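You operate a simulated robot arm through the tools that you are given. There is no shell and no other tool. Be economical: measure what you need, move in short steps, check, and stop when the job is done.

The job below is to be done with a simulated two-armed robot. You get a single attempt, and the scene is never put back.

Task
Screw the cap back on the olive oil bottle.

The check looks at the end state, three seconds after you hand in, the way a careful person would. Anything else that was tipped, shoved, dropped, spilled or broken makes it a failure. Lids that push on must go on centred and level and be pressed home; caps that screw on are set level and turned clockwise until they are tight.

Robot
Two 7-joint arms with two-finger parallel grippers on one trunk, on a base that drives. Base frame: it is fixed to the floor where the robot stands at the start and does not move with it; the origin is under the middle of the robot, x ahead of it, y to its left, z up. Units: m, degrees, N and s.
The left shoulder is at the start at [0.062, 0.199, 1.229], the right one opposite. With the tool pointing down near the work surface each hand reaches from about 0.26 to 0.7 m from the robot's upright axis, wherever it stands, measured 20 degrees to its own side. Payload 1.57 kg a hand.
The tool frame of a hand sits at the grasp point between the pads (the TCP): z along the fingers, y along the line on which they close. The tips reach 0.03 m beyond it. The gripper opens to 0.11 m. The fingers are 0.024 m wide and 0.012 m thick; the gripper's body (0.048 by 0.112 m) begins 0.078 m behind the TCP.
Orientation is that of the tool frame in the base frame, as a unit quaternion [x, y, z, w]. With the fingers straight down and closing along the base's y, the tool's x points along the base's -x, its y along +y and its z along -z.

Tools
- The arms move only by the tool send_rows. It takes "left_plan", "right_plan" or both (then of equal length, played together; a hand with none holds still); each is a list of rows, each a list of 3 entries, a list of its own where there are three numbers: the shift along the tool's x, y, z in m, then the turn, a rotation vector about the tool's x, y, z in degrees, then the opening in per cent of the stroke, from 0 (shut) to 100 (fully open). In form: [[[x, y, z], [ax, ay, az], claw], ...]. A call has 1 to 8 rows; each row shifts and turns the commanded pose from where the row before left it, along the tool's axes as they then stand. Rows are played at 5 a second. More than 0.05 m and 8.6 degrees between two rows, or a gripper value outside its range, and nothing of the call is played. Where a pose cannot be reached the arm comes as near as it can. A force on the tool above 40 N (or 10 N above the force at the start of the call, whichever is more), or a blocked arm, ends the call early, and 0.2 s more pass. The fingers move at their own pace (about 0.072 m/s each) and stop on an object; they squeeze with about 29 N. The grip force told is the motor's: it shows also when the fingers shut on nothing. Time passes only in rows, and 0.2 s behind the last, so rows that do not move let the fingers close. It gives the time, the measured TCP pose, the force on the tool (base axes), the opening and the grip force at its end, in the units of the frame above (readings bear some noise), with the torque about the TCP (base axes, N m) and any sound that the robot's microphone picked up.
- Cameras (640 x 400 px; columns grow to the right, rows downward): "scene" is now at [0.1001, 0.029, 1.8077]; the picture's right is [0.39, -0.92, 0.00], its down [-0.76, -0.32, -0.56] and it looks along [0.52, 0.22, -0.83] (base axes); focal length 248 px, centre (320, 200). "left" rides on the left gripper at [0.07, -0.016, -0.141] in its tool frame; the picture's right is [0.23, 0.97, 0.00], its down [-0.85, 0.20, -0.48] and it looks along [-0.47, 0.11, 0.88] (tool axes); focal length 222 px, centre (320, 200). "right" rides on the right gripper at [0.07, 0.016, -0.141] in its tool frame; the picture's right is [-0.23, 0.97, 0.00], its down [-0.86, -0.20, -0.48] and it looks along [-0.47, -0.11, 0.88] (tool axes); focal length 222 px, centre (320, 200). There is no depth. A picture from a camera that has moved, and an enlarged one, comes with that camera's place and axes in the base frame and with its lens.
- get_image(camera): a new picture of that camera. It takes no simulated time.
- raise_lower(by): slides the trunk up (or, below 0, down) by that many m; the arms and the scene camera ride with it, the base frame stays. It gives what a move gives, with no picture.
- drive_base(legs): drives the robot by 1 to 6 legs, each [ahead, left, turn to the left] in m, m and degrees, along the robot's own axes; the way and the turn of a leg run together, so that a leg with both is an arc; at most 1.5 m and 180 degrees a leg. The arms and the cameras ride along, it lands a little off, and it stops where it bumps. It gives what a move gives.
- turn_head(pan, tilt): turns the head with the scene camera to pan (to the left, within 86 degrees either way) and tilt (down, from -29 to 69), counted from straight ahead of the robot. It gives what a move gives.
- enlarge(camera, box): a new picture of the part [left, top, right, bottom] of that camera's present view, enlarged. It takes no simulated time.
- hand_in(): hands the job in; it is judged then, once.

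Go step by step. Nothing tells you exact positions but the pictures and the camera data: compare them with the known pose of the tool, close in by small moves and look again before you grip or let go. The budget is 120 turns and 100 pictures, counting those below and the enlarged ones. Unless the task says otherwise, let go and move clear before handing in, and close with one line.

The tools are called after "Emit:" by a JSON object that holds its "op" and its "data". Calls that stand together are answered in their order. send_rows: Moves the arms, as the interface text tells. Its arguments: {"type":"object","properties":{"left_plan":{"type":"array","items":{"type":"array"}},"right_plan":{"type":"array","items":{"type":"array"}}},"required":[]} The other tools are called the same way: raise_lower (by) slides the trunk up or down; drive_base (legs) drives the base; turn_head (pan, tilt) turns the head that bears the scene camera; get_image (camera) takes a picture; enlarge (camera, box) takes an enlarged picture of a part of a camera's view; hand_in () hands the job in.

At the start:

```text
clock: 0.0
left_position: [0.4298, 0.404, 1.2786]
left_ee_rot: [0.0, 1.0, -0.001, -0.001]
left_ft_force: [0.1, 0.3, 0.5]
left_torque: [0.02, 0.02, -0.01]
left_grip_width: 0.1099
left_grasp_force: 0.1
right_position: [0.3127, 0.0097, 1.2792]
right_ee_rot: [0.0, 1.0, -0.001, 0.0]
right_ft_force: [0.1, -0.3, 0.5]
right_torque: [0.02, -0.01, 0.01]
right_grip_width: 0.1101
right_grasp_force: 0.1
trunk travel left (down, up): [-0.825, 0.165]
robot x, y, heading: [-0.0009, 0.0054, -0.1]
head pan, tilt: [22.7, 55.5]
```

scene: 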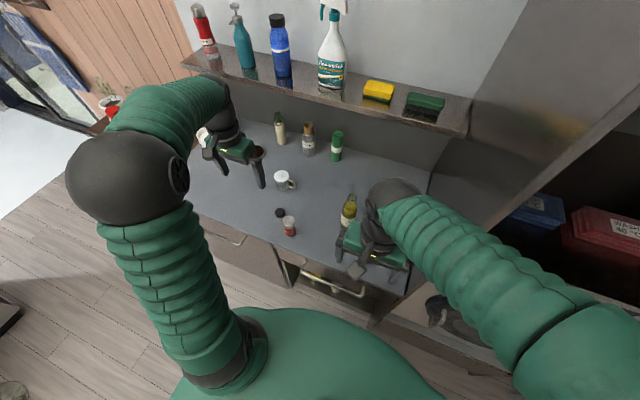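
right: 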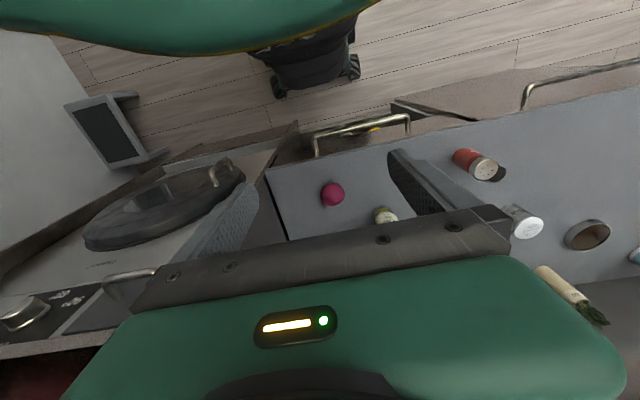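
left: 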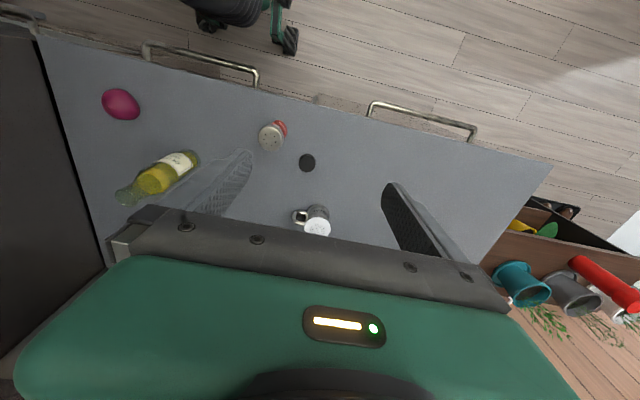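

I see the olive oil bottle near the right hand and what looks like a dark cap on the counter by the red shaker. I'll enlarge these views first.

Emit:
{"op": "enlarge", "data": {"camera": "scene", "box": [240, 110, 400, 250]}}

Emit:
{"op": "enlarge", "data": {"camera": "left", "box": [80, 80, 400, 260]}}

```text
2.86 times, centred on (320, 180) of scene
camera zoom: at [0.1001, 0.029, 1.8077], right [0.39, -0.92, 0.0], down [-0.76, -0.32, -0.56], along [0.52, 0.22, -0.83], focal length 710 px, centre (320, 257)
```

zoom: 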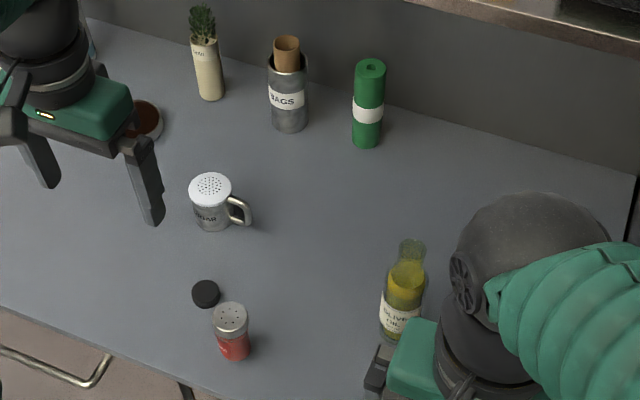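

```text
2.00 times, centred on (240, 170) of left
camera zoom: at [0.3607, 0.3857, 1.4192], right [-0.23, 0.97, 0.0], down [0.86, 0.2, 0.48], along [0.47, 0.11, -0.88], focal length 444 px, centre (480, 260)
```

zoom: 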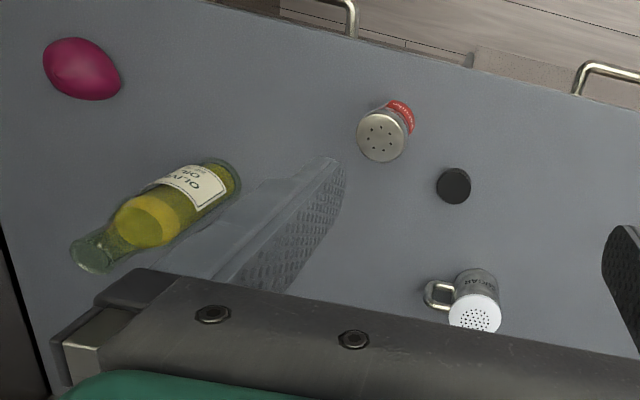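

The bottle stands upright with its mouth near (0.60, 0.12, 1.10), and the cap lies at about (0.54, 0.40, 0.91). I'll look closer at both to see which way up the cap is.

Emit:
{"op": "enlarge", "data": {"camera": "scene", "box": [265, 195, 305, 220]}}

Emit:
{"op": "enlarge", "data": {"camera": "left", "box": [287, 150, 327, 175]}}

Emit:
{"op": "enlarge", "data": {"camera": "scene", "box": [325, 185, 373, 215]}}

Emit:
{"op": "enlarge", "data": {"camera": "left", "box": [90, 80, 250, 220]}}

```text
16.00 times, centred on (285, 208) of scene
camera zoom: at [0.1001, 0.029, 1.8077], right [0.39, -0.92, 0.0], down [-0.76, -0.32, -0.56], along [0.52, 0.22, -0.83], focal length 3974 px, centre (880, 80)
```

zoom: 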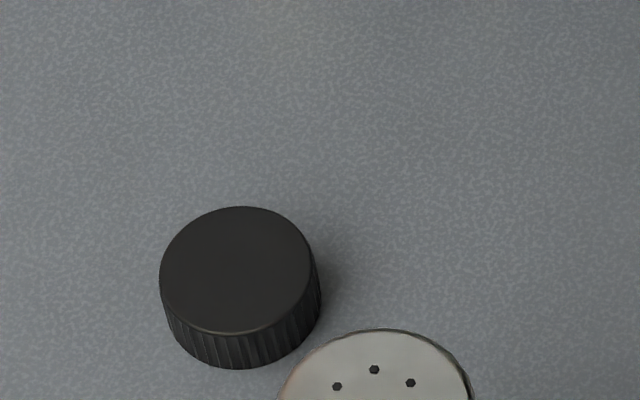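

```text
16.00 times, centred on (307, 162) of left
camera zoom: at [0.3607, 0.3857, 1.4192], right [-0.23, 0.97, 0.0], down [0.86, 0.2, 0.48], along [0.47, 0.11, -0.88], focal length 3554 px, centre (528, 800)
```

zoom: 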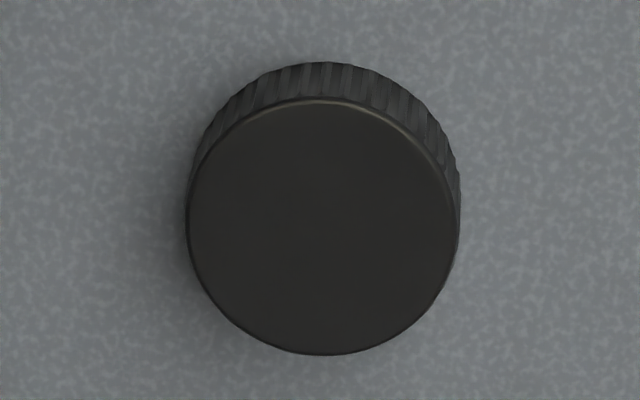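

```text
13.33 times, centred on (349, 200) of scene
camera zoom: at [0.1001, 0.029, 1.8077], right [0.39, -0.92, 0.0], down [-0.76, -0.32, -0.56], along [0.52, 0.22, -0.83], focal length 3312 px, centre (-67, 200)
```

zoom: 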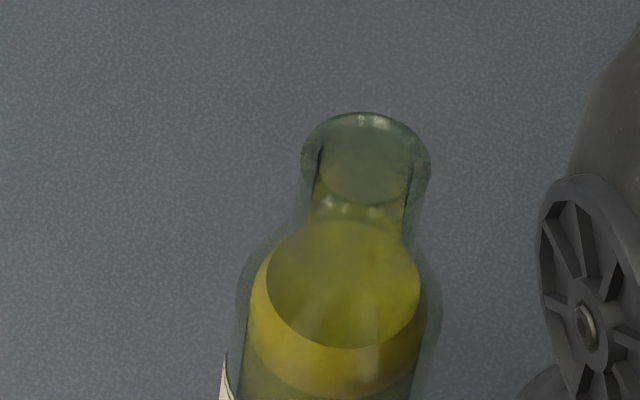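

```text
2.86 times, centred on (170, 150) of left
camera zoom: at [0.3607, 0.3857, 1.4192], right [-0.23, 0.97, 0.0], down [0.86, 0.2, 0.48], along [0.47, 0.11, -0.88], focal length 635 px, centre (749, 343)
```

zoom: 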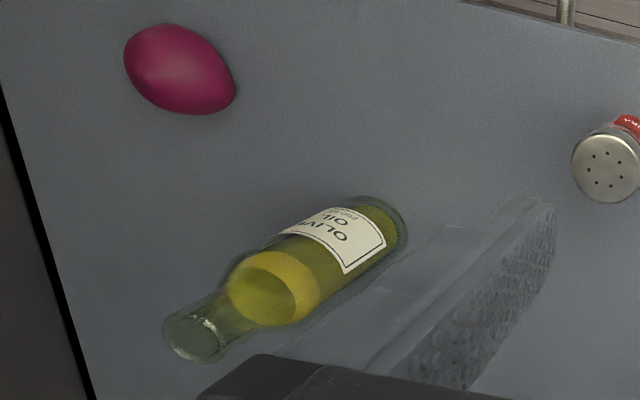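

The cap lies right side up, about 40 mm across, and the mouth is about 34 mm. I'll have the right hand hold the bottle from the robot side with a tilted tool, and the left hand pick the cap. First I yaw and tilt the right hand up high.

Emit:
{"op": "send_rows", "data": {"right_plan": [[[-0.03, 0.02, 0], [0, 0, -7.5], 100], [[-0.03, 0.02, 0], [0, 0, -7.5], 100], [[-0.02, 0, 0], [0, -8.4, 0], 100], [[-0.02, 0, 0], [0, -8.4, 0], 100], [[0, 0, 0], [0, -8.4, 0], 100], [[0, 0, 0], [0, -8.4, 0], 100], [[0, 0, 0], [0, -8.4, 0], 100], [[0, 0, 0], [0, -8, 0], 100]]}}

Emit:
{"op": "get_image", "data": {"camera": "right"}}

Emit:
{"op": "get_image", "data": {"camera": "scene"}}

```text
clock: 1.8
left_position: [0.429, 0.403, 1.278]
left_ee_rot: [0.0, 1.0, -0.001, 0.0]
left_ft_force: [-0.2, -0.2, -0.1]
left_torque: [-0.02, 0.0, 0.01]
left_grip_width: 0.11
left_grasp_force: 0.2
right_position: [0.4075, 0.0623, 1.2819]
right_ee_rot: [-0.119, 0.899, 0.055, 0.418]
right_ft_force: [0.7, 0.1, 0.1]
right_torque: [0.02, -0.01, -0.02]
right_grip_width: 0.1103
right_grasp_force: 0.0
trunk travel left (down, up): [-0.825, 0.165]
robot x, y, heading: [-0.0024, -0.0022, 0.0]
head pan, tilt: [22.7, 55.5]
```

```text
90 pictures are left
camera right: at [0.2546, 0.0381, 1.3199], right [-0.11, 0.98, 0.17], down [0.23, -0.14, 0.96], along [0.97, 0.15, -0.21], focal length 222 px, centre (320, 200)
```

right: 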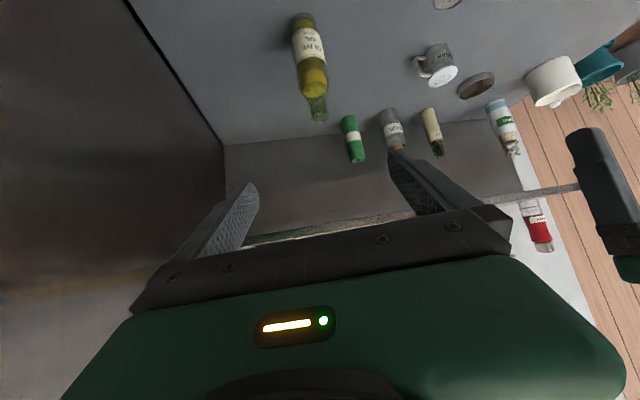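

```text
89 pictures are left
camera scene: at [0.0997, 0.0292, 1.8078], right [0.39, -0.92, 0.0], down [-0.76, -0.32, -0.57], along [0.52, 0.22, -0.82], focal length 248 px, centre (320, 200)
```

scene: 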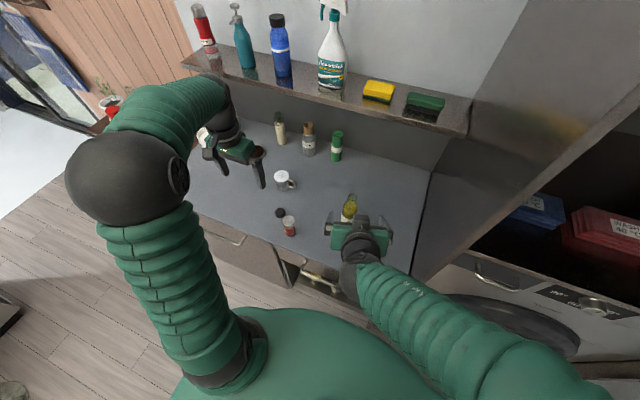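

The bottle position is confirmed near (0.60, 0.117). I move the right hand down to a pre-grasp point behind the bottle.

Emit:
{"op": "send_rows", "data": {"right_plan": [[[0.018, 0.0015, 0.034], [0, 0, 0], 100], [[0.018, 0.0015, 0.034], [0, 0, 0], 100], [[0.018, 0.0015, 0.034], [0, 0, 0], 100], [[0.018, 0.0015, 0.034], [0, 0, 0], 100], [[0.018, 0.0015, 0.034], [0, 0, 0], 100], [[0.018, 0.0015, 0.034], [0, 0, 0], 100], [[0, 0, 0], [0, 0, 0], 100]]}}

Emit:
{"op": "get_image", "data": {"camera": "right"}}

Emit:
{"op": "enlarge", "data": {"camera": "scene", "box": [240, 150, 400, 250]}}

Emit:
{"op": "enlarge", "data": {"camera": "left", "box": [40, 60, 240, 220]}}

```text
clock: 3.4
left_position: [0.4274, 0.4026, 1.2799]
left_ee_rot: [0.0, 1.0, 0.0, 0.0]
left_ft_force: [0.2, 0.9, 1.1]
left_torque: [0.04, -0.01, 0.01]
left_grip_width: 0.1102
left_grasp_force: 0.0
right_position: [0.489, 0.093, 1.0678]
right_ee_rot: [-0.119, 0.898, 0.055, 0.42]
right_ft_force: [0.3, -0.1, 0.2]
right_torque: [0.03, 0.0, 0.03]
right_grip_width: 0.1097
right_grasp_force: 0.0
trunk travel left (down, up): [-0.825, 0.165]
robot x, y, heading: [-0.001, 0.0004, 0.0]
head pan, tilt: [22.7, 55.5]
```

```text
88 pictures are left
camera right: at [0.3358, 0.0685, 1.1054], right [-0.11, 0.98, 0.17], down [0.23, -0.14, 0.96], along [0.97, 0.15, -0.21], focal length 222 px, centre (320, 200)
```

right: 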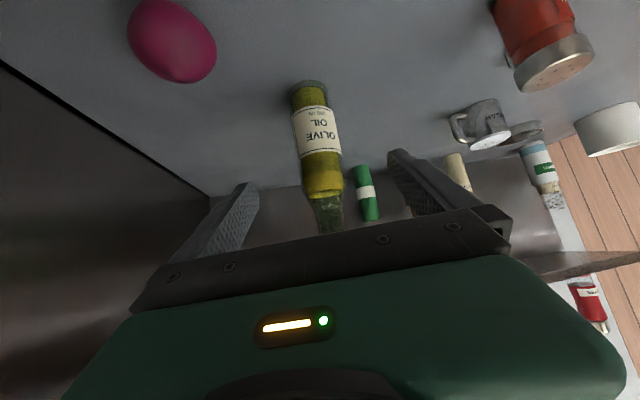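

```text
4.00 times, centred on (320, 200) of scene
camera zoom: at [0.1003, 0.0296, 1.8077], right [0.39, -0.92, 0.0], down [-0.76, -0.32, -0.56], along [0.52, 0.22, -0.83], focal length 994 px, centre (320, 200)
```

zoom: 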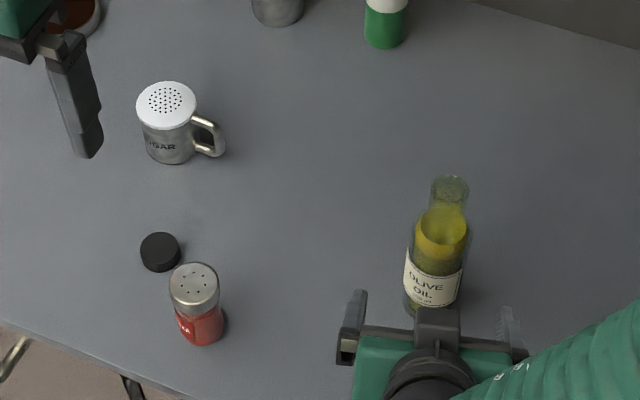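

```text
2.50 times, centred on (140, 140) of left
camera zoom: at [0.3589, 0.3855, 1.4198], right [-0.23, 0.97, 0.0], down [0.85, 0.2, 0.48], along [0.47, 0.11, -0.88], focal length 555 px, centre (770, 350)
```

zoom: 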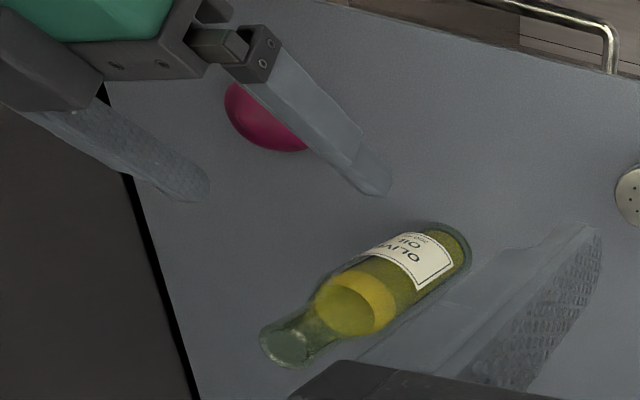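

The bottle is centred between the fingers along the approach line. I advance 0.14 m along the tool axis with the fingers open.

Emit:
{"op": "send_rows", "data": {"right_plan": [[[0, 0, 0.028], [0, 0, 0], 100], [[0, 0, 0.028], [0, 0, 0], 100], [[0, 0, 0.028], [0, 0, 0], 100], [[0, 0, 0.028], [0, 0, 0], 100], [[0, 0, 0.028], [0, 0, 0], 100], [[0, 0, 0], [0, 0, 0], 100]]}}

Emit:
{"op": "get_image", "data": {"camera": "right"}}

Emit:
{"op": "enlarge", "data": {"camera": "left", "box": [40, 60, 240, 220]}}

```text
clock: 4.8
left_position: [0.4281, 0.4032, 1.2796]
left_ee_rot: [0.0, 1.0, 0.0, 0.001]
left_ft_force: [0.6, 0.7, 0.0]
left_torque: [-0.03, -0.03, -0.02]
left_grip_width: 0.1099
left_grasp_force: 0.0
right_position: [0.5917, 0.1198, 0.9773]
right_ee_rot: [-0.118, 0.898, 0.054, 0.42]
right_ft_force: [0.4, 0.0, -0.2]
right_torque: [-0.01, 0.0, -0.01]
right_grip_width: 0.1102
right_grasp_force: 0.0
trunk travel left (down, up): [-0.825, 0.165]
robot x, y, heading: [-0.0019, 0.0003, -0.2]
head pan, tilt: [22.7, 55.5]
```

```text
85 pictures are left
camera right: at [0.4399, 0.096, 1.0152], right [-0.11, 0.98, 0.17], down [0.23, -0.14, 0.96], along [0.97, 0.15, -0.21], focal length 222 px, centre (320, 200)
```

right: 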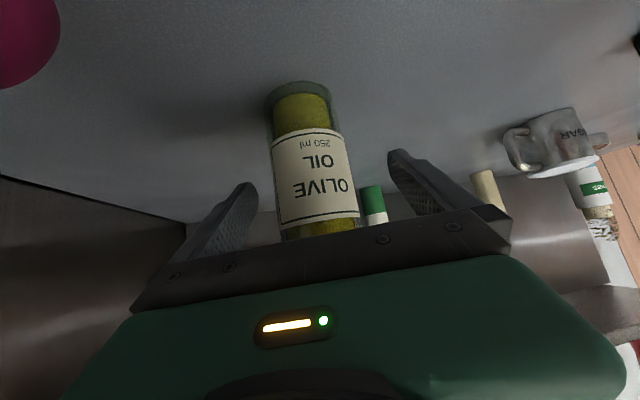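

```text
2.50 times, centred on (140, 140) of left
camera zoom: at [0.3592, 0.3854, 1.4198], right [-0.23, 0.97, 0.0], down [0.85, 0.2, 0.48], along [0.47, 0.11, -0.88], focal length 555 px, centre (770, 350)
```

zoom: 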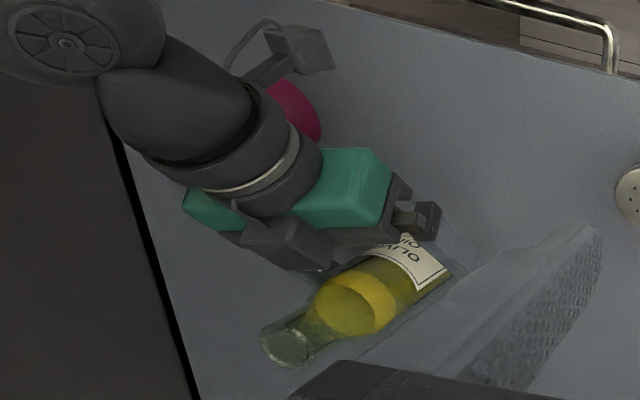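

The bottle sits between the right pads. I close the right gripper on it.

Emit:
{"op": "send_rows", "data": {"right_plan": [[[0, 0, 0], [0, 0, 0], 65], [[0, 0, 0], [0, 0, 0], 55], [[0, 0, 0], [0, 0, 0], 45], [[0, 0, 0], [0, 0, 0], 30], [[0, 0, 0], [0, 0, 0], 20], [[0, 0, 0], [0, 0, 0], 20]]}}

Emit:
{"op": "get_image", "data": {"camera": "right"}}

Emit:
{"op": "enlarge", "data": {"camera": "left", "box": [40, 60, 240, 220]}}

```text
clock: 6.2
left_position: [0.4292, 0.4042, 1.2792]
left_ee_rot: [0.0, 1.0, 0.0, 0.0]
left_ft_force: [-0.3, 0.1, 0.1]
left_torque: [-0.03, -0.01, 0.04]
left_grip_width: 0.11
left_grasp_force: 0.0
right_position: [0.5939, 0.1195, 0.9762]
right_ee_rot: [-0.118, 0.899, 0.054, 0.419]
right_ft_force: [0.2, -0.7, 0.0]
right_torque: [-0.02, 0.02, 0.01]
right_grip_width: 0.0574
right_grasp_force: 28.8
trunk travel left (down, up): [-0.825, 0.165]
robot x, y, heading: [-0.0039, -0.0018, 0.1]
head pan, tilt: [22.7, 55.5]
```

```text
83 pictures are left
camera right: at [0.4403, 0.096, 1.0148], right [-0.11, 0.98, 0.17], down [0.23, -0.14, 0.96], along [0.97, 0.14, -0.21], focal length 222 px, centre (320, 200)
```

right: 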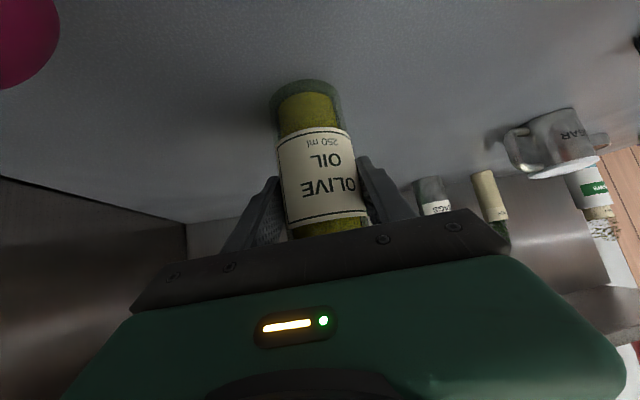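

```text
2.50 times, centred on (140, 140) of left
camera zoom: at [0.3604, 0.3854, 1.4193], right [-0.23, 0.97, 0.0], down [0.86, 0.2, 0.48], along [0.47, 0.11, -0.88], focal length 555 px, centre (770, 350)
```

zoom: 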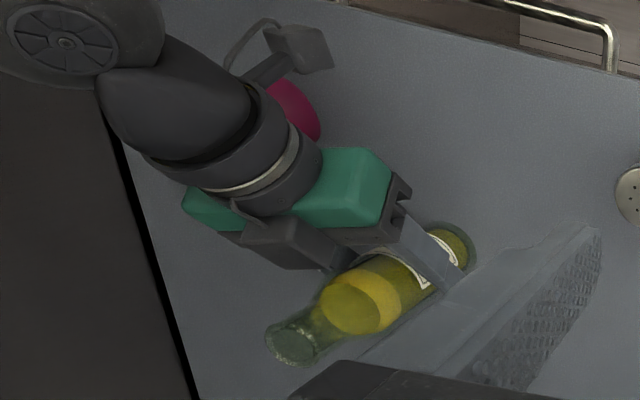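

The bottle is held firmly (57 mm). Now I bring the left hand above the cap, turned so its fingers clear the shaker.

Emit:
{"op": "send_rows", "data": {"left_plan": [[[-0.0273, -0.002, 0.038], [0, 0, 0], 73], [[-0.0273, -0.002, 0.038], [0, 0, 0], 73], [[-0.0273, -0.002, 0.038], [0, 0, 0], 73], [[-0.0273, -0.002, 0.038], [0, 0, 0], 73], [[0, 0, 0.015], [0, 0, -7.5], 73], [[0, 0, 0.015], [0, 0, -7.5], 73], [[0, 0, 0.015], [0, 0, -7.5], 73], [[0, 0, 0], [0, 0, -7.5], 73]]}}

Emit:
{"op": "get_image", "data": {"camera": "left"}}

Emit:
{"op": "enlarge", "data": {"camera": "scene", "box": [240, 150, 400, 250]}}

```text
clock: 8.0
left_position: [0.5383, 0.3944, 1.0811]
left_ee_rot: [-0.26, 0.966, 0.0, 0.001]
left_ft_force: [-0.3, -0.8, 0.2]
left_torque: [0.02, -0.01, -0.01]
left_grip_width: 0.0803
left_grasp_force: 0.1
right_position: [0.5931, 0.12, 0.9778]
right_ee_rot: [-0.118, 0.899, 0.054, 0.419]
right_ft_force: [-0.8, -0.5, -1.0]
right_torque: [0.01, 0.01, 0.02]
right_grip_width: 0.0574
right_grasp_force: 28.8
trunk travel left (down, up): [-0.825, 0.165]
robot x, y, heading: [0.0016, 0.0041, 0.1]
head pan, tilt: [22.7, 55.5]
```

```text
81 pictures are left
camera left: at [0.4877, 0.3439, 1.2217], right [-0.68, 0.73, 0.0], down [0.64, 0.6, 0.48], along [0.35, 0.33, -0.88], focal length 222 px, centre (320, 200)
```

left: 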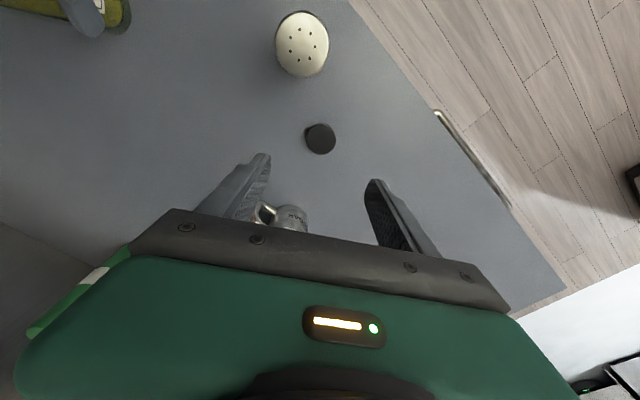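

```text
4.00 times, centred on (320, 200) of scene
camera zoom: at [0.1033, 0.0297, 1.8075], right [0.39, -0.92, 0.0], down [-0.76, -0.32, -0.56], along [0.52, 0.22, -0.83], focal length 994 px, centre (320, 200)
```

zoom: 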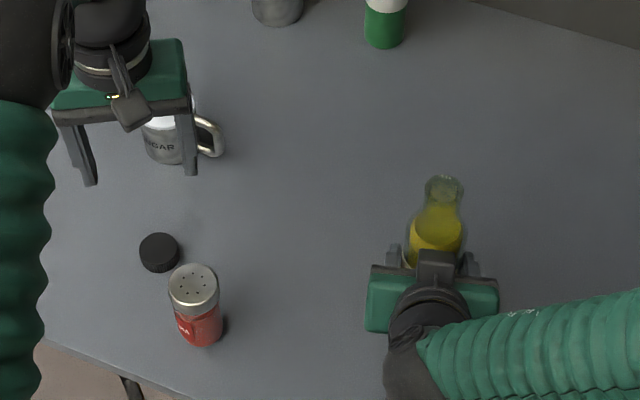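

The cap is centred under the left hand. I lower most of the way, and look.

Emit:
{"op": "send_rows", "data": {"left_plan": [[[0, 0, 0.04], [0, 0, 0], 73], [[0, 0, 0.04], [0, 0, 0], 73], [[0, 0, 0.03], [0, 0, 0], 73], [[0, 0, 0.015], [0, 0, 0], 73], [[0, 0, 0], [0, 0, 0], 73]]}}

Emit:
{"op": "get_image", "data": {"camera": "left"}}

Emit:
{"op": "enlarge", "data": {"camera": "scene", "box": [240, 170, 320, 250]}}

```text
clock: 9.2
left_position: [0.5376, 0.3937, 0.9569]
left_ee_rot: [-0.259, 0.966, -0.001, -0.001]
left_ft_force: [0.1, 0.8, 0.0]
left_torque: [-0.02, -0.03, -0.01]
left_grip_width: 0.0803
left_grasp_force: 0.0
right_position: [0.5929, 0.1213, 0.977]
right_ee_rot: [-0.118, 0.898, 0.054, 0.42]
right_ft_force: [0.2, -0.1, 0.4]
right_torque: [0.0, 0.01, 0.01]
right_grip_width: 0.0577
right_grasp_force: 28.8
trunk travel left (down, up): [-0.825, 0.165]
robot x, y, heading: [-0.002, 0.001, -0.3]
head pan, tilt: [22.7, 55.5]
```

```text
79 pictures are left
camera left: at [0.487, 0.3441, 1.0973], right [-0.68, 0.73, 0.0], down [0.64, 0.6, 0.48], along [0.35, 0.33, -0.88], focal length 222 px, centre (320, 200)
```

left: 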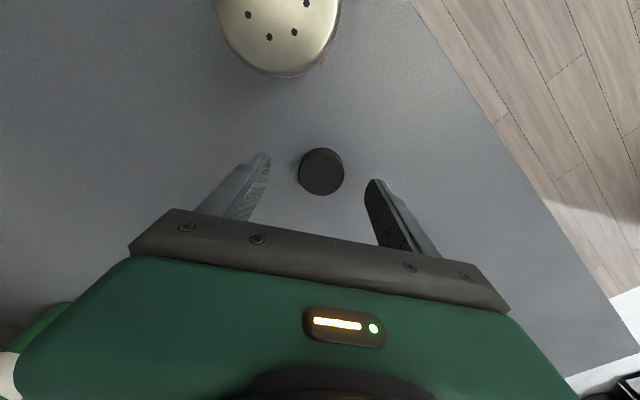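

```text
5.00 times, centred on (280, 210) of scene
camera zoom: at [0.1035, 0.0302, 1.8075], right [0.39, -0.92, 0.0], down [-0.76, -0.32, -0.56], along [0.52, 0.22, -0.83], focal length 1242 px, centre (520, 150)
```

zoom: 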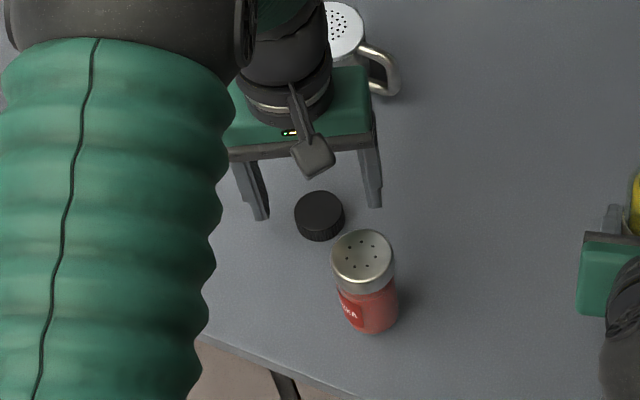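

The cap remains centred. I lower another 19 mm and close on it.

Emit:
{"op": "send_rows", "data": {"left_plan": [[[0, 0, 0.01], [0, 0, 0], 73], [[0, 0, 0.009], [0, 0, 0], 73], [[0, 0, 0], [0, 0, 0], 50], [[0, 0, 0], [0, 0, 0], 40], [[0, 0, 0], [0, 0, 0], 25], [[0, 0, 0], [0, 0, 0], 20], [[0, 0, 0], [0, 0, 0], 20]]}}

Emit:
{"op": "get_image", "data": {"camera": "left"}}

Emit:
{"op": "enlarge", "data": {"camera": "scene", "box": [260, 190, 310, 220]}}

```text
clock: 10.8
left_position: [0.538, 0.3929, 0.9384]
left_ee_rot: [-0.259, 0.966, 0.0, 0.0]
left_ft_force: [0.4, 0.0, -0.1]
left_torque: [-0.04, 0.0, -0.03]
left_grip_width: 0.039
left_grasp_force: 28.8
right_position: [0.5924, 0.1202, 0.9766]
right_ee_rot: [-0.118, 0.898, 0.055, 0.42]
right_ft_force: [-0.2, -0.3, -0.1]
right_torque: [0.04, 0.01, 0.02]
right_grip_width: 0.0578
right_grasp_force: 28.7
trunk travel left (down, up): [-0.825, 0.165]
robot x, y, heading: [0.002, 0.0027, -0.0]
head pan, tilt: [22.7, 55.5]
```

```text
77 pictures are left
camera left: at [0.4867, 0.3441, 1.0786], right [-0.68, 0.73, 0.0], down [0.64, 0.6, 0.48], along [0.35, 0.33, -0.88], focal length 222 px, centre (320, 200)
```

left: 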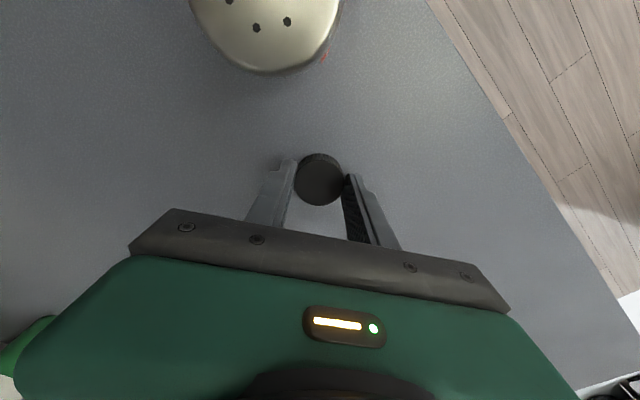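

```text
12.80 times, centred on (285, 205) of scene
camera zoom: at [0.1037, 0.0301, 1.8075], right [0.39, -0.92, 0.0], down [-0.76, -0.32, -0.56], along [0.52, 0.22, -0.83], focal length 3179 px, centre (768, 136)
```

zoom: 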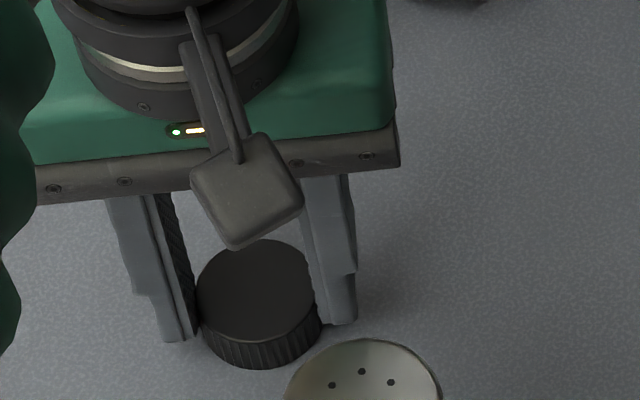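

The cap is gripped at 39 mm, centred. I lift it and then look at both the cap and the bottle mouth.

Emit:
{"op": "send_rows", "data": {"left_plan": [[[0, 0, -0.01], [0, 0, 0], 20], [[0, 0, -0.04], [0, 0, 0], 20], [[0, 0, -0.045], [0, 0, 0], 20], [[0, 0, -0.045], [0, 0, 0], 20], [[0, 0, -0.045], [0, 0, 0], 20], [[0, 0, -0.045], [0, 0, 0], 20], [[0, 0, 0], [0, 0, 0], 20]]}}

Emit:
{"op": "get_image", "data": {"camera": "left"}}

Emit:
{"op": "enlarge", "data": {"camera": "scene", "box": [325, 180, 373, 210]}}

Emit:
{"op": "get_image", "data": {"camera": "scene"}}

```text
clock: 12.4
left_position: [0.5371, 0.3962, 1.1677]
left_ee_rot: [-0.259, 0.966, 0.0, -0.001]
left_ft_force: [0.5, 0.3, 0.7]
left_torque: [-0.02, 0.01, 0.03]
left_grip_width: 0.0395
left_grasp_force: 29.2
right_position: [0.5932, 0.1201, 0.9775]
right_ee_rot: [-0.118, 0.899, 0.055, 0.419]
right_ft_force: [-0.2, 0.2, 0.9]
right_torque: [0.0, -0.01, 0.02]
right_grip_width: 0.0575
right_grasp_force: 28.6
trunk travel left (down, up): [-0.825, 0.165]
robot x, y, heading: [0.0017, -0.0019, -0.1]
head pan, tilt: [22.7, 55.5]
```

```text
75 pictures are left
camera left: at [0.4859, 0.3456, 1.3086], right [-0.68, 0.73, 0.0], down [0.64, 0.6, 0.48], along [0.35, 0.33, -0.88], focal length 222 px, centre (320, 200)
```

left: 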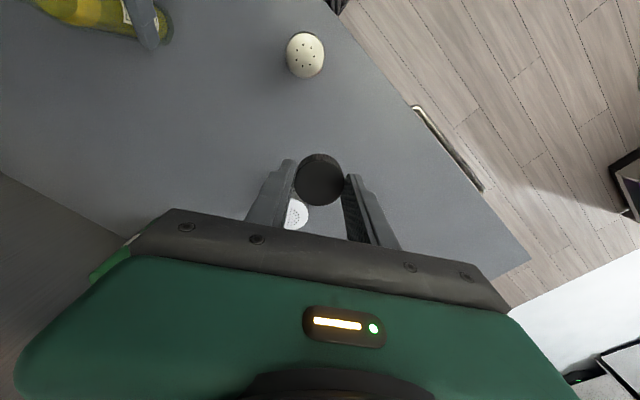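

```text
13.33 times, centred on (349, 195) of scene
camera zoom: at [0.1036, 0.0297, 1.8075], right [0.39, -0.92, 0.0], down [-0.76, -0.32, -0.56], along [0.52, 0.22, -0.83], focal length 3312 px, centre (-67, 267)
```

zoom: 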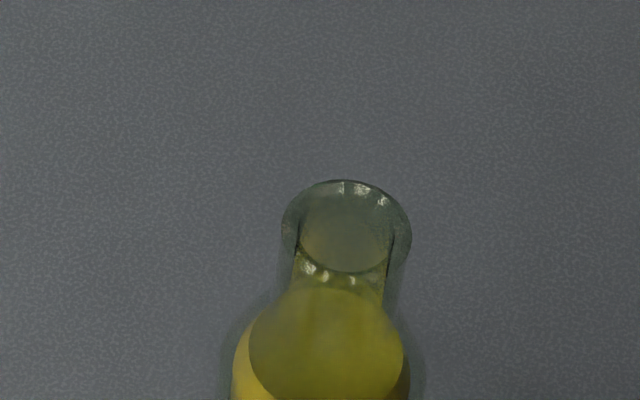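

```text
73 pictures are left
camera scene: at [0.1036, 0.0297, 1.8075], right [0.39, -0.92, 0.0], down [-0.76, -0.32, -0.56], along [0.52, 0.22, -0.83], focal length 248 px, centre (320, 200)
```

scene: 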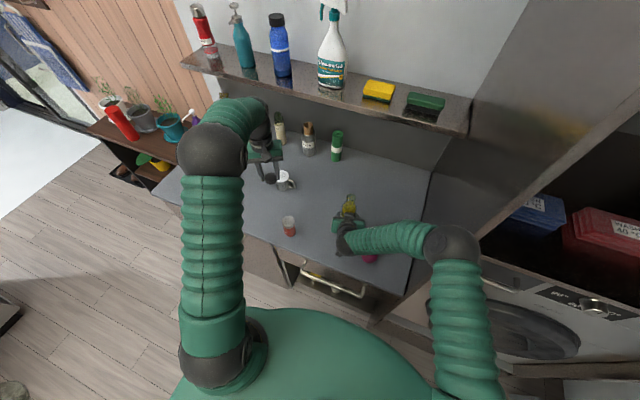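

The cap is held well. I carry it over the bottle, staying about 35 mm above the mouth.

Emit:
{"op": "send_rows", "data": {"left_plan": [[[0.0116, -0.0387, 0], [0, 0, 0], 20], [[0.0116, -0.0387, 0], [0, 0, 0], 20], [[0.0116, -0.0387, 0], [0, 0, 0], 20], [[0.0116, -0.0387, 0], [0, 0, 0], 20], [[0.0116, -0.0387, 0], [0, 0, 0], 20], [[0.0116, -0.0387, 0], [0, 0, 0], 20], [[0.0116, -0.0387, 0], [0, 0, 0], 20], [[0, 0, 0], [0, 0, 0], 20]]}}

Emit:
{"op": "get_image", "data": {"camera": "left"}}

Emit:
{"op": "get_image", "data": {"camera": "scene"}}

Emit:
{"op": "enlarge", "data": {"camera": "scene", "box": [313, 160, 393, 210]}}

```text
clock: 14.2
left_position: [0.6051, 0.1195, 1.1696]
left_ee_rot: [-0.26, 0.966, 0.0, 0.0]
left_ft_force: [0.4, 0.0, -0.2]
left_torque: [-0.02, 0.0, -0.02]
left_grip_width: 0.0393
left_grasp_force: 28.9
right_position: [0.5927, 0.1191, 0.9766]
right_ee_rot: [-0.118, 0.898, 0.055, 0.42]
right_ft_force: [-0.7, 0.1, 1.0]
right_torque: [0.01, 0.03, 0.05]
right_grip_width: 0.058
right_grasp_force: 28.9
trunk travel left (down, up): [-0.825, 0.165]
robot x, y, heading: [-0.0, 0.0005, -0.0]
head pan, tilt: [22.7, 55.5]
```

```text
72 pictures are left
camera left: at [0.5533, 0.0692, 1.3098], right [-0.68, 0.73, 0.0], down [0.64, 0.6, 0.48], along [0.35, 0.33, -0.88], focal length 222 px, centre (320, 200)
```

left: 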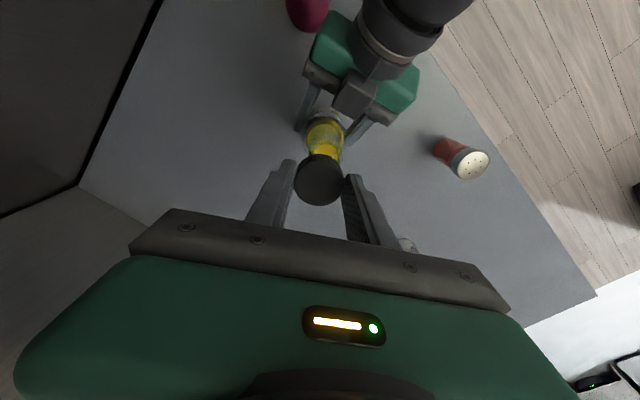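

```text
71 pictures are left
camera scene: at [0.1037, 0.0272, 1.8075], right [0.39, -0.92, 0.0], down [-0.76, -0.32, -0.56], along [0.52, 0.22, -0.83], focal length 248 px, centre (320, 200)
```

scene: 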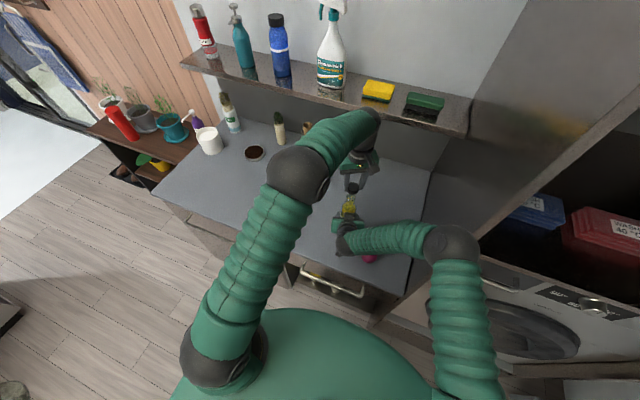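

```text
8.00 times, centred on (353, 185) of scene
camera zoom: at [0.1037, 0.0272, 1.8075], right [0.39, -0.92, 0.0], down [-0.76, -0.32, -0.56], along [0.52, 0.22, -0.83], focal length 1987 px, centre (56, 320)
```

zoom: 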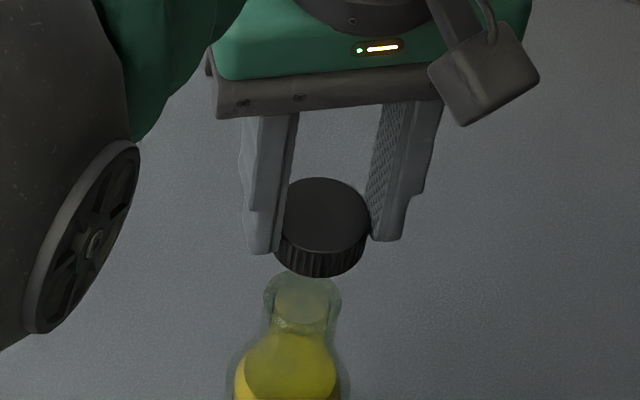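

The cap is near the bottle axis; I enlarge the left view to measure the remaining offset.

Emit:
{"op": "enlarge", "data": {"camera": "left", "box": [280, 95, 376, 215]}}

Emit:
{"op": "enlarge", "data": {"camera": "right", "box": [240, 60, 400, 260]}}

```text
3.33 times, centred on (328, 155) of left
camera zoom: at [0.5533, 0.0692, 1.3098], right [-0.68, 0.73, 0.0], down [0.64, 0.6, 0.48], along [0.35, 0.33, -0.88], focal length 740 px, centre (293, 350)
```

zoom: 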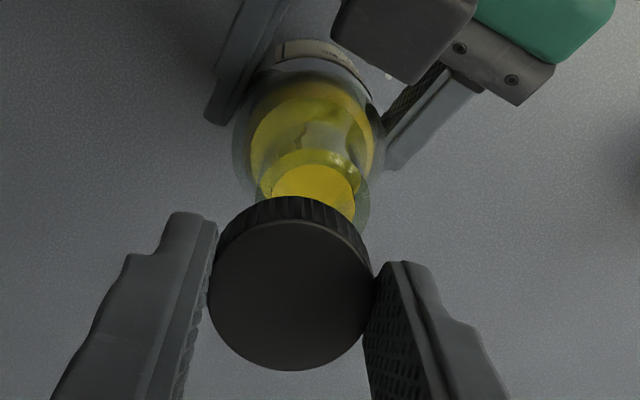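

```text
2.00 times, centred on (320, 160) of right
camera zoom: at [0.4404, 0.095, 1.0149], right [-0.11, 0.98, 0.17], down [0.23, -0.14, 0.96], along [0.97, 0.14, -0.21], focal length 444 px, centre (320, 280)
```

zoom: 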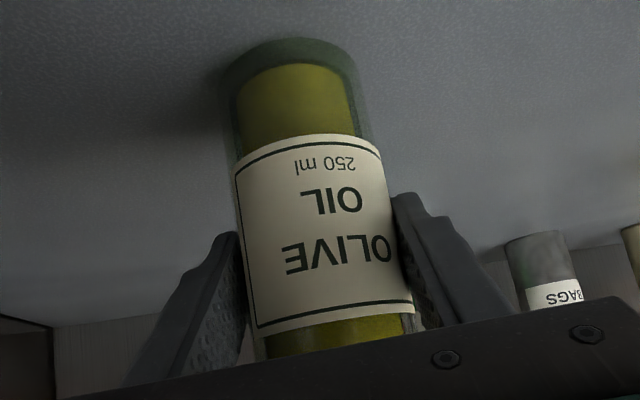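

The mouth looks about 5 mm to image-right of the cap. I correct that and pre-rotate the hand counter-clockwise by 60°, to gain turning room and a second viewpoint.

Emit:
{"op": "send_rows", "data": {"left_plan": [[[0.0013, 0.0053, 0], [0, 0, 0], 20], [[0, 0, 0], [0, 0, -8.5], 20], [[0, 0, 0], [0, 0, -8.5], 20], [[0, 0, 0], [0, 0, -8.5], 20], [[0, 0, 0], [0, 0, -8.5], 20], [[0, 0, 0], [0, 0, -8.5], 20], [[0, 0, 0], [0, 0, -8.5], 20], [[0, 0, 0], [0, 0, -8.5], 20]]}}

Emit:
{"op": "enlarge", "data": {"camera": "left", "box": [260, 90, 388, 210]}}

Emit:
{"op": "enlarge", "data": {"camera": "scene", "box": [313, 160, 393, 210]}}

```text
clock: 16.0
left_position: [0.6, 0.1234, 1.1683]
left_ee_rot: [-0.705, 0.709, 0.0, 0.0]
left_ft_force: [-0.1, 1.2, 0.1]
left_torque: [0.0, 0.01, 0.01]
left_grip_width: 0.0397
left_grasp_force: 29.0
right_position: [0.5941, 0.1184, 0.977]
right_ee_rot: [-0.118, 0.898, 0.055, 0.42]
right_ft_force: [0.1, 0.0, -0.3]
right_torque: [0.0, 0.01, 0.02]
right_grip_width: 0.0575
right_grasp_force: 28.5
trunk travel left (down, up): [-0.825, 0.165]
robot x, y, heading: [0.0003, 0.0023, -0.0]
head pan, tilt: [22.7, 55.5]
```

```text
3.33 times, centred on (324, 150) of left
camera zoom: at [0.6167, 0.0521, 1.3085], right [-0.98, -0.22, 0.0], down [-0.19, 0.86, 0.48], along [-0.11, 0.47, -0.88], focal length 740 px, centre (307, 367)
```

zoom: 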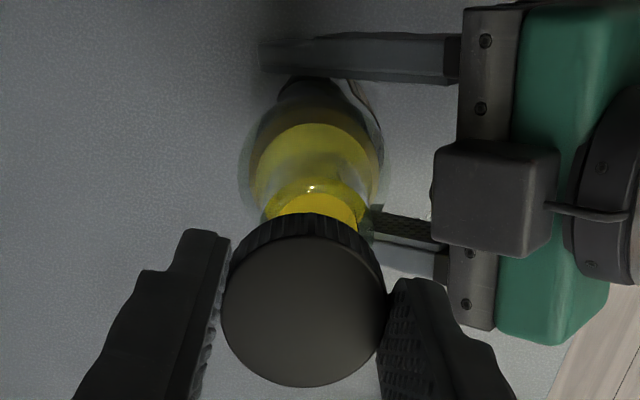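

```text
8.00 times, centred on (353, 185) of scene
camera zoom: at [0.1038, 0.0279, 1.8075], right [0.39, -0.92, 0.0], down [-0.76, -0.32, -0.56], along [0.52, 0.22, -0.83], focal length 1987 px, centre (56, 320)
```

zoom: 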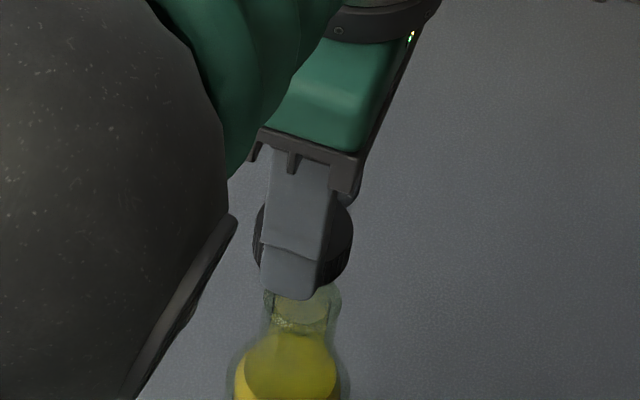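

From this side the mouth is about 2–3 mm towards −x and a little towards −y from the cap. I shift by that and lower 20 mm for a check with less parallax.

Emit:
{"op": "send_rows", "data": {"left_plan": [[[0.003, 0.002, 0], [0, 0, 0], 20], [[0, 0, 0.01], [0, 0, 0], 20], [[0, 0, 0.01], [0, 0, 0], 20], [[0, 0, 0], [0, 0, 0], 20]]}}

Emit:
{"op": "enlarge", "data": {"camera": "left", "box": [260, 90, 388, 210]}}

Emit:
{"op": "enlarge", "data": {"camera": "scene", "box": [329, 175, 369, 200]}}

```text
clock: 17.0
left_position: [0.5983, 0.1195, 1.1477]
left_ee_rot: [-0.704, 0.71, 0.0, 0.0]
left_ft_force: [-0.7, 0.3, 0.1]
left_torque: [-0.02, 0.02, -0.01]
left_grip_width: 0.0396
left_grasp_force: 29.3
right_position: [0.5926, 0.1191, 0.9767]
right_ee_rot: [-0.118, 0.899, 0.054, 0.419]
right_ft_force: [0.0, 0.7, 0.3]
right_torque: [0.01, 0.03, -0.02]
right_grip_width: 0.0575
right_grasp_force: 28.9
trunk travel left (down, up): [-0.825, 0.165]
robot x, y, heading: [0.0004, -0.0004, 0.0]
head pan, tilt: [22.7, 55.5]
```

```text
3.33 times, centred on (324, 150) of left
camera zoom: at [0.6151, 0.0487, 1.2883], right [-0.98, -0.22, 0.0], down [-0.19, 0.86, 0.48], along [-0.11, 0.47, -0.88], focal length 740 px, centre (307, 367)
```

zoom: 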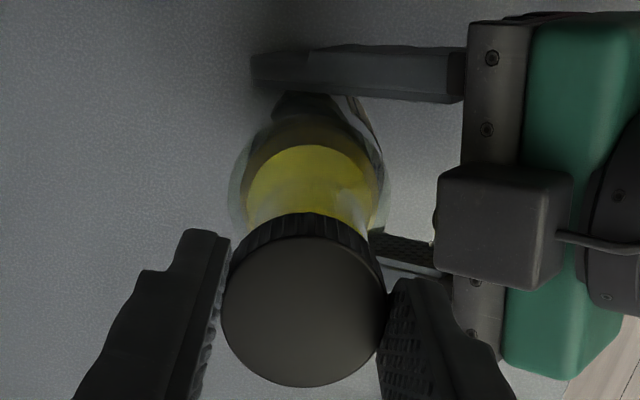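

```text
16.00 times, centred on (349, 188) of scene
camera zoom: at [0.1035, 0.028, 1.8075], right [0.39, -0.92, 0.0], down [-0.76, -0.32, -0.56], along [0.52, 0.22, -0.83], focal length 3974 px, centre (-144, 400)
```

zoom: 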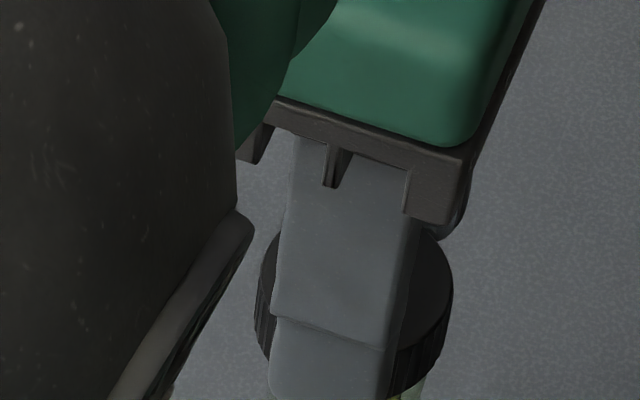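

Left view alignment is within about 2 mm. I check the scene view lower for the neck edges.

Emit:
{"op": "enlarge", "data": {"camera": "scene", "box": [325, 185, 373, 215]}}

```text
13.33 times, centred on (349, 200) of scene
camera zoom: at [0.1035, 0.028, 1.8075], right [0.39, -0.92, 0.0], down [-0.76, -0.32, -0.56], along [0.52, 0.22, -0.83], focal length 3312 px, centre (-67, 200)
```

zoom: 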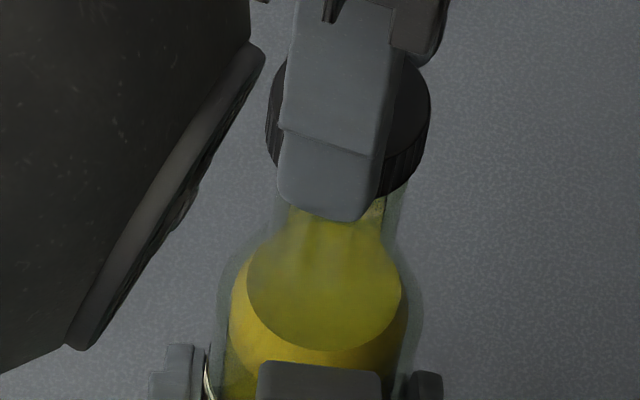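

The scene suggests about 2–3 mm still towards −y. I shift 2 mm and rotate back 60° to check from the other side.

Emit:
{"op": "send_rows", "data": {"left_plan": [[[0.002, 0.001, 0], [0, 0, 8.5], 20], [[0, 0, 0], [0, 0, 8.5], 20], [[0, 0, 0], [0, 0, 8.5], 20], [[0, 0, 0], [0, 0, 8.5], 20], [[0, 0, 0], [0, 0, 8.5], 20], [[0, 0, 0], [0, 0, 8.5], 20], [[0, 0, 0], [0, 0, 8.5], 20], [[0, 0, 0], [0, 0, 0], 20]]}}

Emit:
{"op": "enlarge", "data": {"camera": "left", "box": [260, 90, 388, 210]}}

Emit:
{"op": "enlarge", "data": {"camera": "scene", "box": [325, 177, 373, 207]}}

```text
clock: 18.8
left_position: [0.5954, 0.119, 1.1474]
left_ee_rot: [-0.257, 0.966, 0.001, 0.0]
left_ft_force: [0.0, 0.1, 0.0]
left_torque: [0.0, 0.02, -0.04]
left_grip_width: 0.0395
left_grasp_force: 28.6
right_position: [0.5942, 0.1205, 0.9765]
right_ee_rot: [-0.118, 0.899, 0.054, 0.419]
right_ft_force: [0.0, 0.2, -0.5]
right_torque: [0.02, 0.01, 0.04]
right_grip_width: 0.0578
right_grasp_force: 28.6
trunk travel left (down, up): [-0.825, 0.165]
robot x, y, heading: [-0.0004, -0.0015, -0.0]
head pan, tilt: [22.7, 55.5]
```

```text
3.33 times, centred on (324, 150) of left
camera zoom: at [0.5455, 0.0684, 1.2883], right [-0.68, 0.73, 0.0], down [0.64, 0.6, 0.48], along [0.35, 0.33, -0.88], focal length 740 px, centre (307, 367)
```

zoom: 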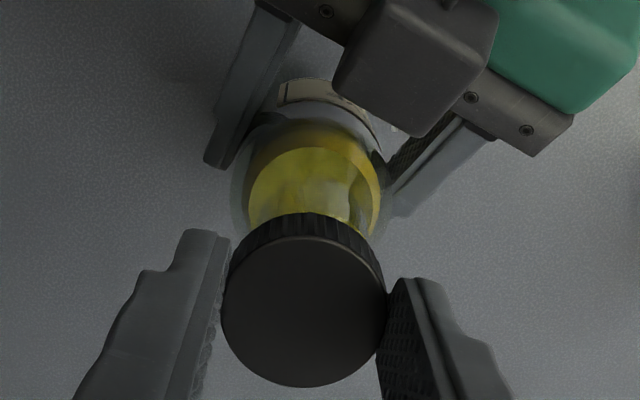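

```text
13.33 times, centred on (349, 192) of scene
camera zoom: at [0.1037, 0.0281, 1.8075], right [0.39, -0.92, 0.0], down [-0.76, -0.32, -0.56], along [0.52, 0.22, -0.83], focal length 3312 px, centre (-67, 307)
```

zoom: 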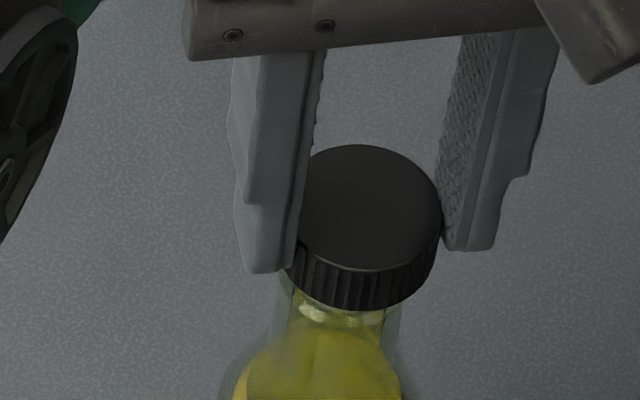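

Remaining offset is 1–2 mm; I nudge 1 mm and rotate back counter-clockwise to begin the screwing stroke.

Emit:
{"op": "send_rows", "data": {"left_plan": [[[0.001, 0.001, 0], [0, 0, -8.5], 20], [[0, 0, 0], [0, 0, -8.5], 20], [[0, 0, 0], [0, 0, -8.5], 20], [[0, 0, 0], [0, 0, -8.5], 20], [[0, 0, 0], [0, 0, -8.5], 20], [[0, 0, 0], [0, 0, -8.5], 20], [[0, 0, 0], [0, 0, -8.5], 20], [[0, 0, 0], [0, 0, -8.5], 20]]}}

Emit:
{"op": "send_rows", "data": {"left_plan": [[[0, 0, 0.006], [0, 0, 0], 20], [[0, 0, 0.004], [0, 0, 0], 20], [[0, 0, 0.003], [0, 0, 0], 20], [[0, 0, 0], [0, 0, 0], 20]]}}

Emit:
{"op": "enlarge", "data": {"camera": "left", "box": [260, 90, 388, 210]}}

Emit:
{"op": "enlarge", "data": {"camera": "scene", "box": [325, 180, 373, 210]}}

```text
clock: 20.6
left_position: [0.5947, 0.1189, 1.148]
left_ee_rot: [0.755, -0.656, -0.001, 0.0]
left_ft_force: [0.5, 0.9, 0.0]
left_torque: [0.02, 0.0, -0.01]
left_grip_width: 0.0396
left_grasp_force: 29.3
right_position: [0.593, 0.1183, 0.9769]
right_ee_rot: [-0.118, 0.899, 0.054, 0.419]
right_ft_force: [-0.1, -0.2, 0.7]
right_torque: [0.04, 0.01, 0.01]
right_grip_width: 0.0575
right_grasp_force: 29.3
trunk travel left (down, up): [-0.825, 0.165]
robot x, y, heading: [-0.0008, 0.0026, 0.0]
head pan, tilt: [22.7, 55.5]
```

```text
clock: 21.6
left_position: [0.5948, 0.1175, 1.1373]
left_ee_rot: [0.755, -0.656, 0.001, 0.001]
left_ft_force: [-4.4, 0.3, 20.7]
left_torque: [-0.14, -0.12, -0.04]
left_grip_width: 0.0397
left_grasp_force: 28.9
right_position: [0.5922, 0.1185, 0.9779]
right_ee_rot: [-0.118, 0.898, 0.055, 0.419]
right_ft_force: [7.3, 1.0, -10.1]
right_torque: [0.46, 0.52, 0.01]
right_grip_width: 0.0576
right_grasp_force: 28.2
trunk travel left (down, up): [-0.825, 0.165]
robot x, y, heading: [-0.0003, 0.0007, -0.2]
head pan, tilt: [22.7, 55.5]
```

```text
3.33 times, centred on (324, 150) of left
camera zoom: at [0.6218, 0.0503, 1.2773], right [-0.93, -0.36, 0.0], down [-0.32, 0.82, 0.48], along [-0.17, 0.45, -0.88], focal length 740 px, centre (307, 367)
```

zoom: 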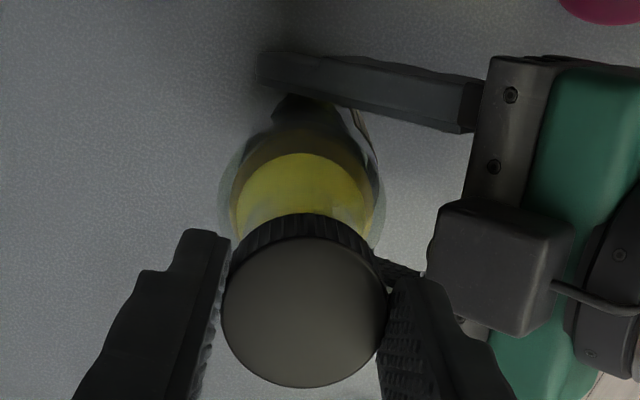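

```text
13.33 times, centred on (349, 195) of scene
camera zoom: at [0.1018, 0.0276, 1.8078], right [0.39, -0.92, 0.0], down [-0.76, -0.32, -0.56], along [0.52, 0.22, -0.83], focal length 3312 px, centre (-67, 267)
```

zoom: 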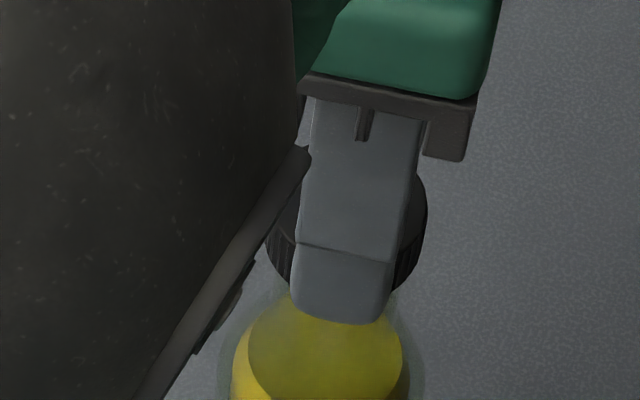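

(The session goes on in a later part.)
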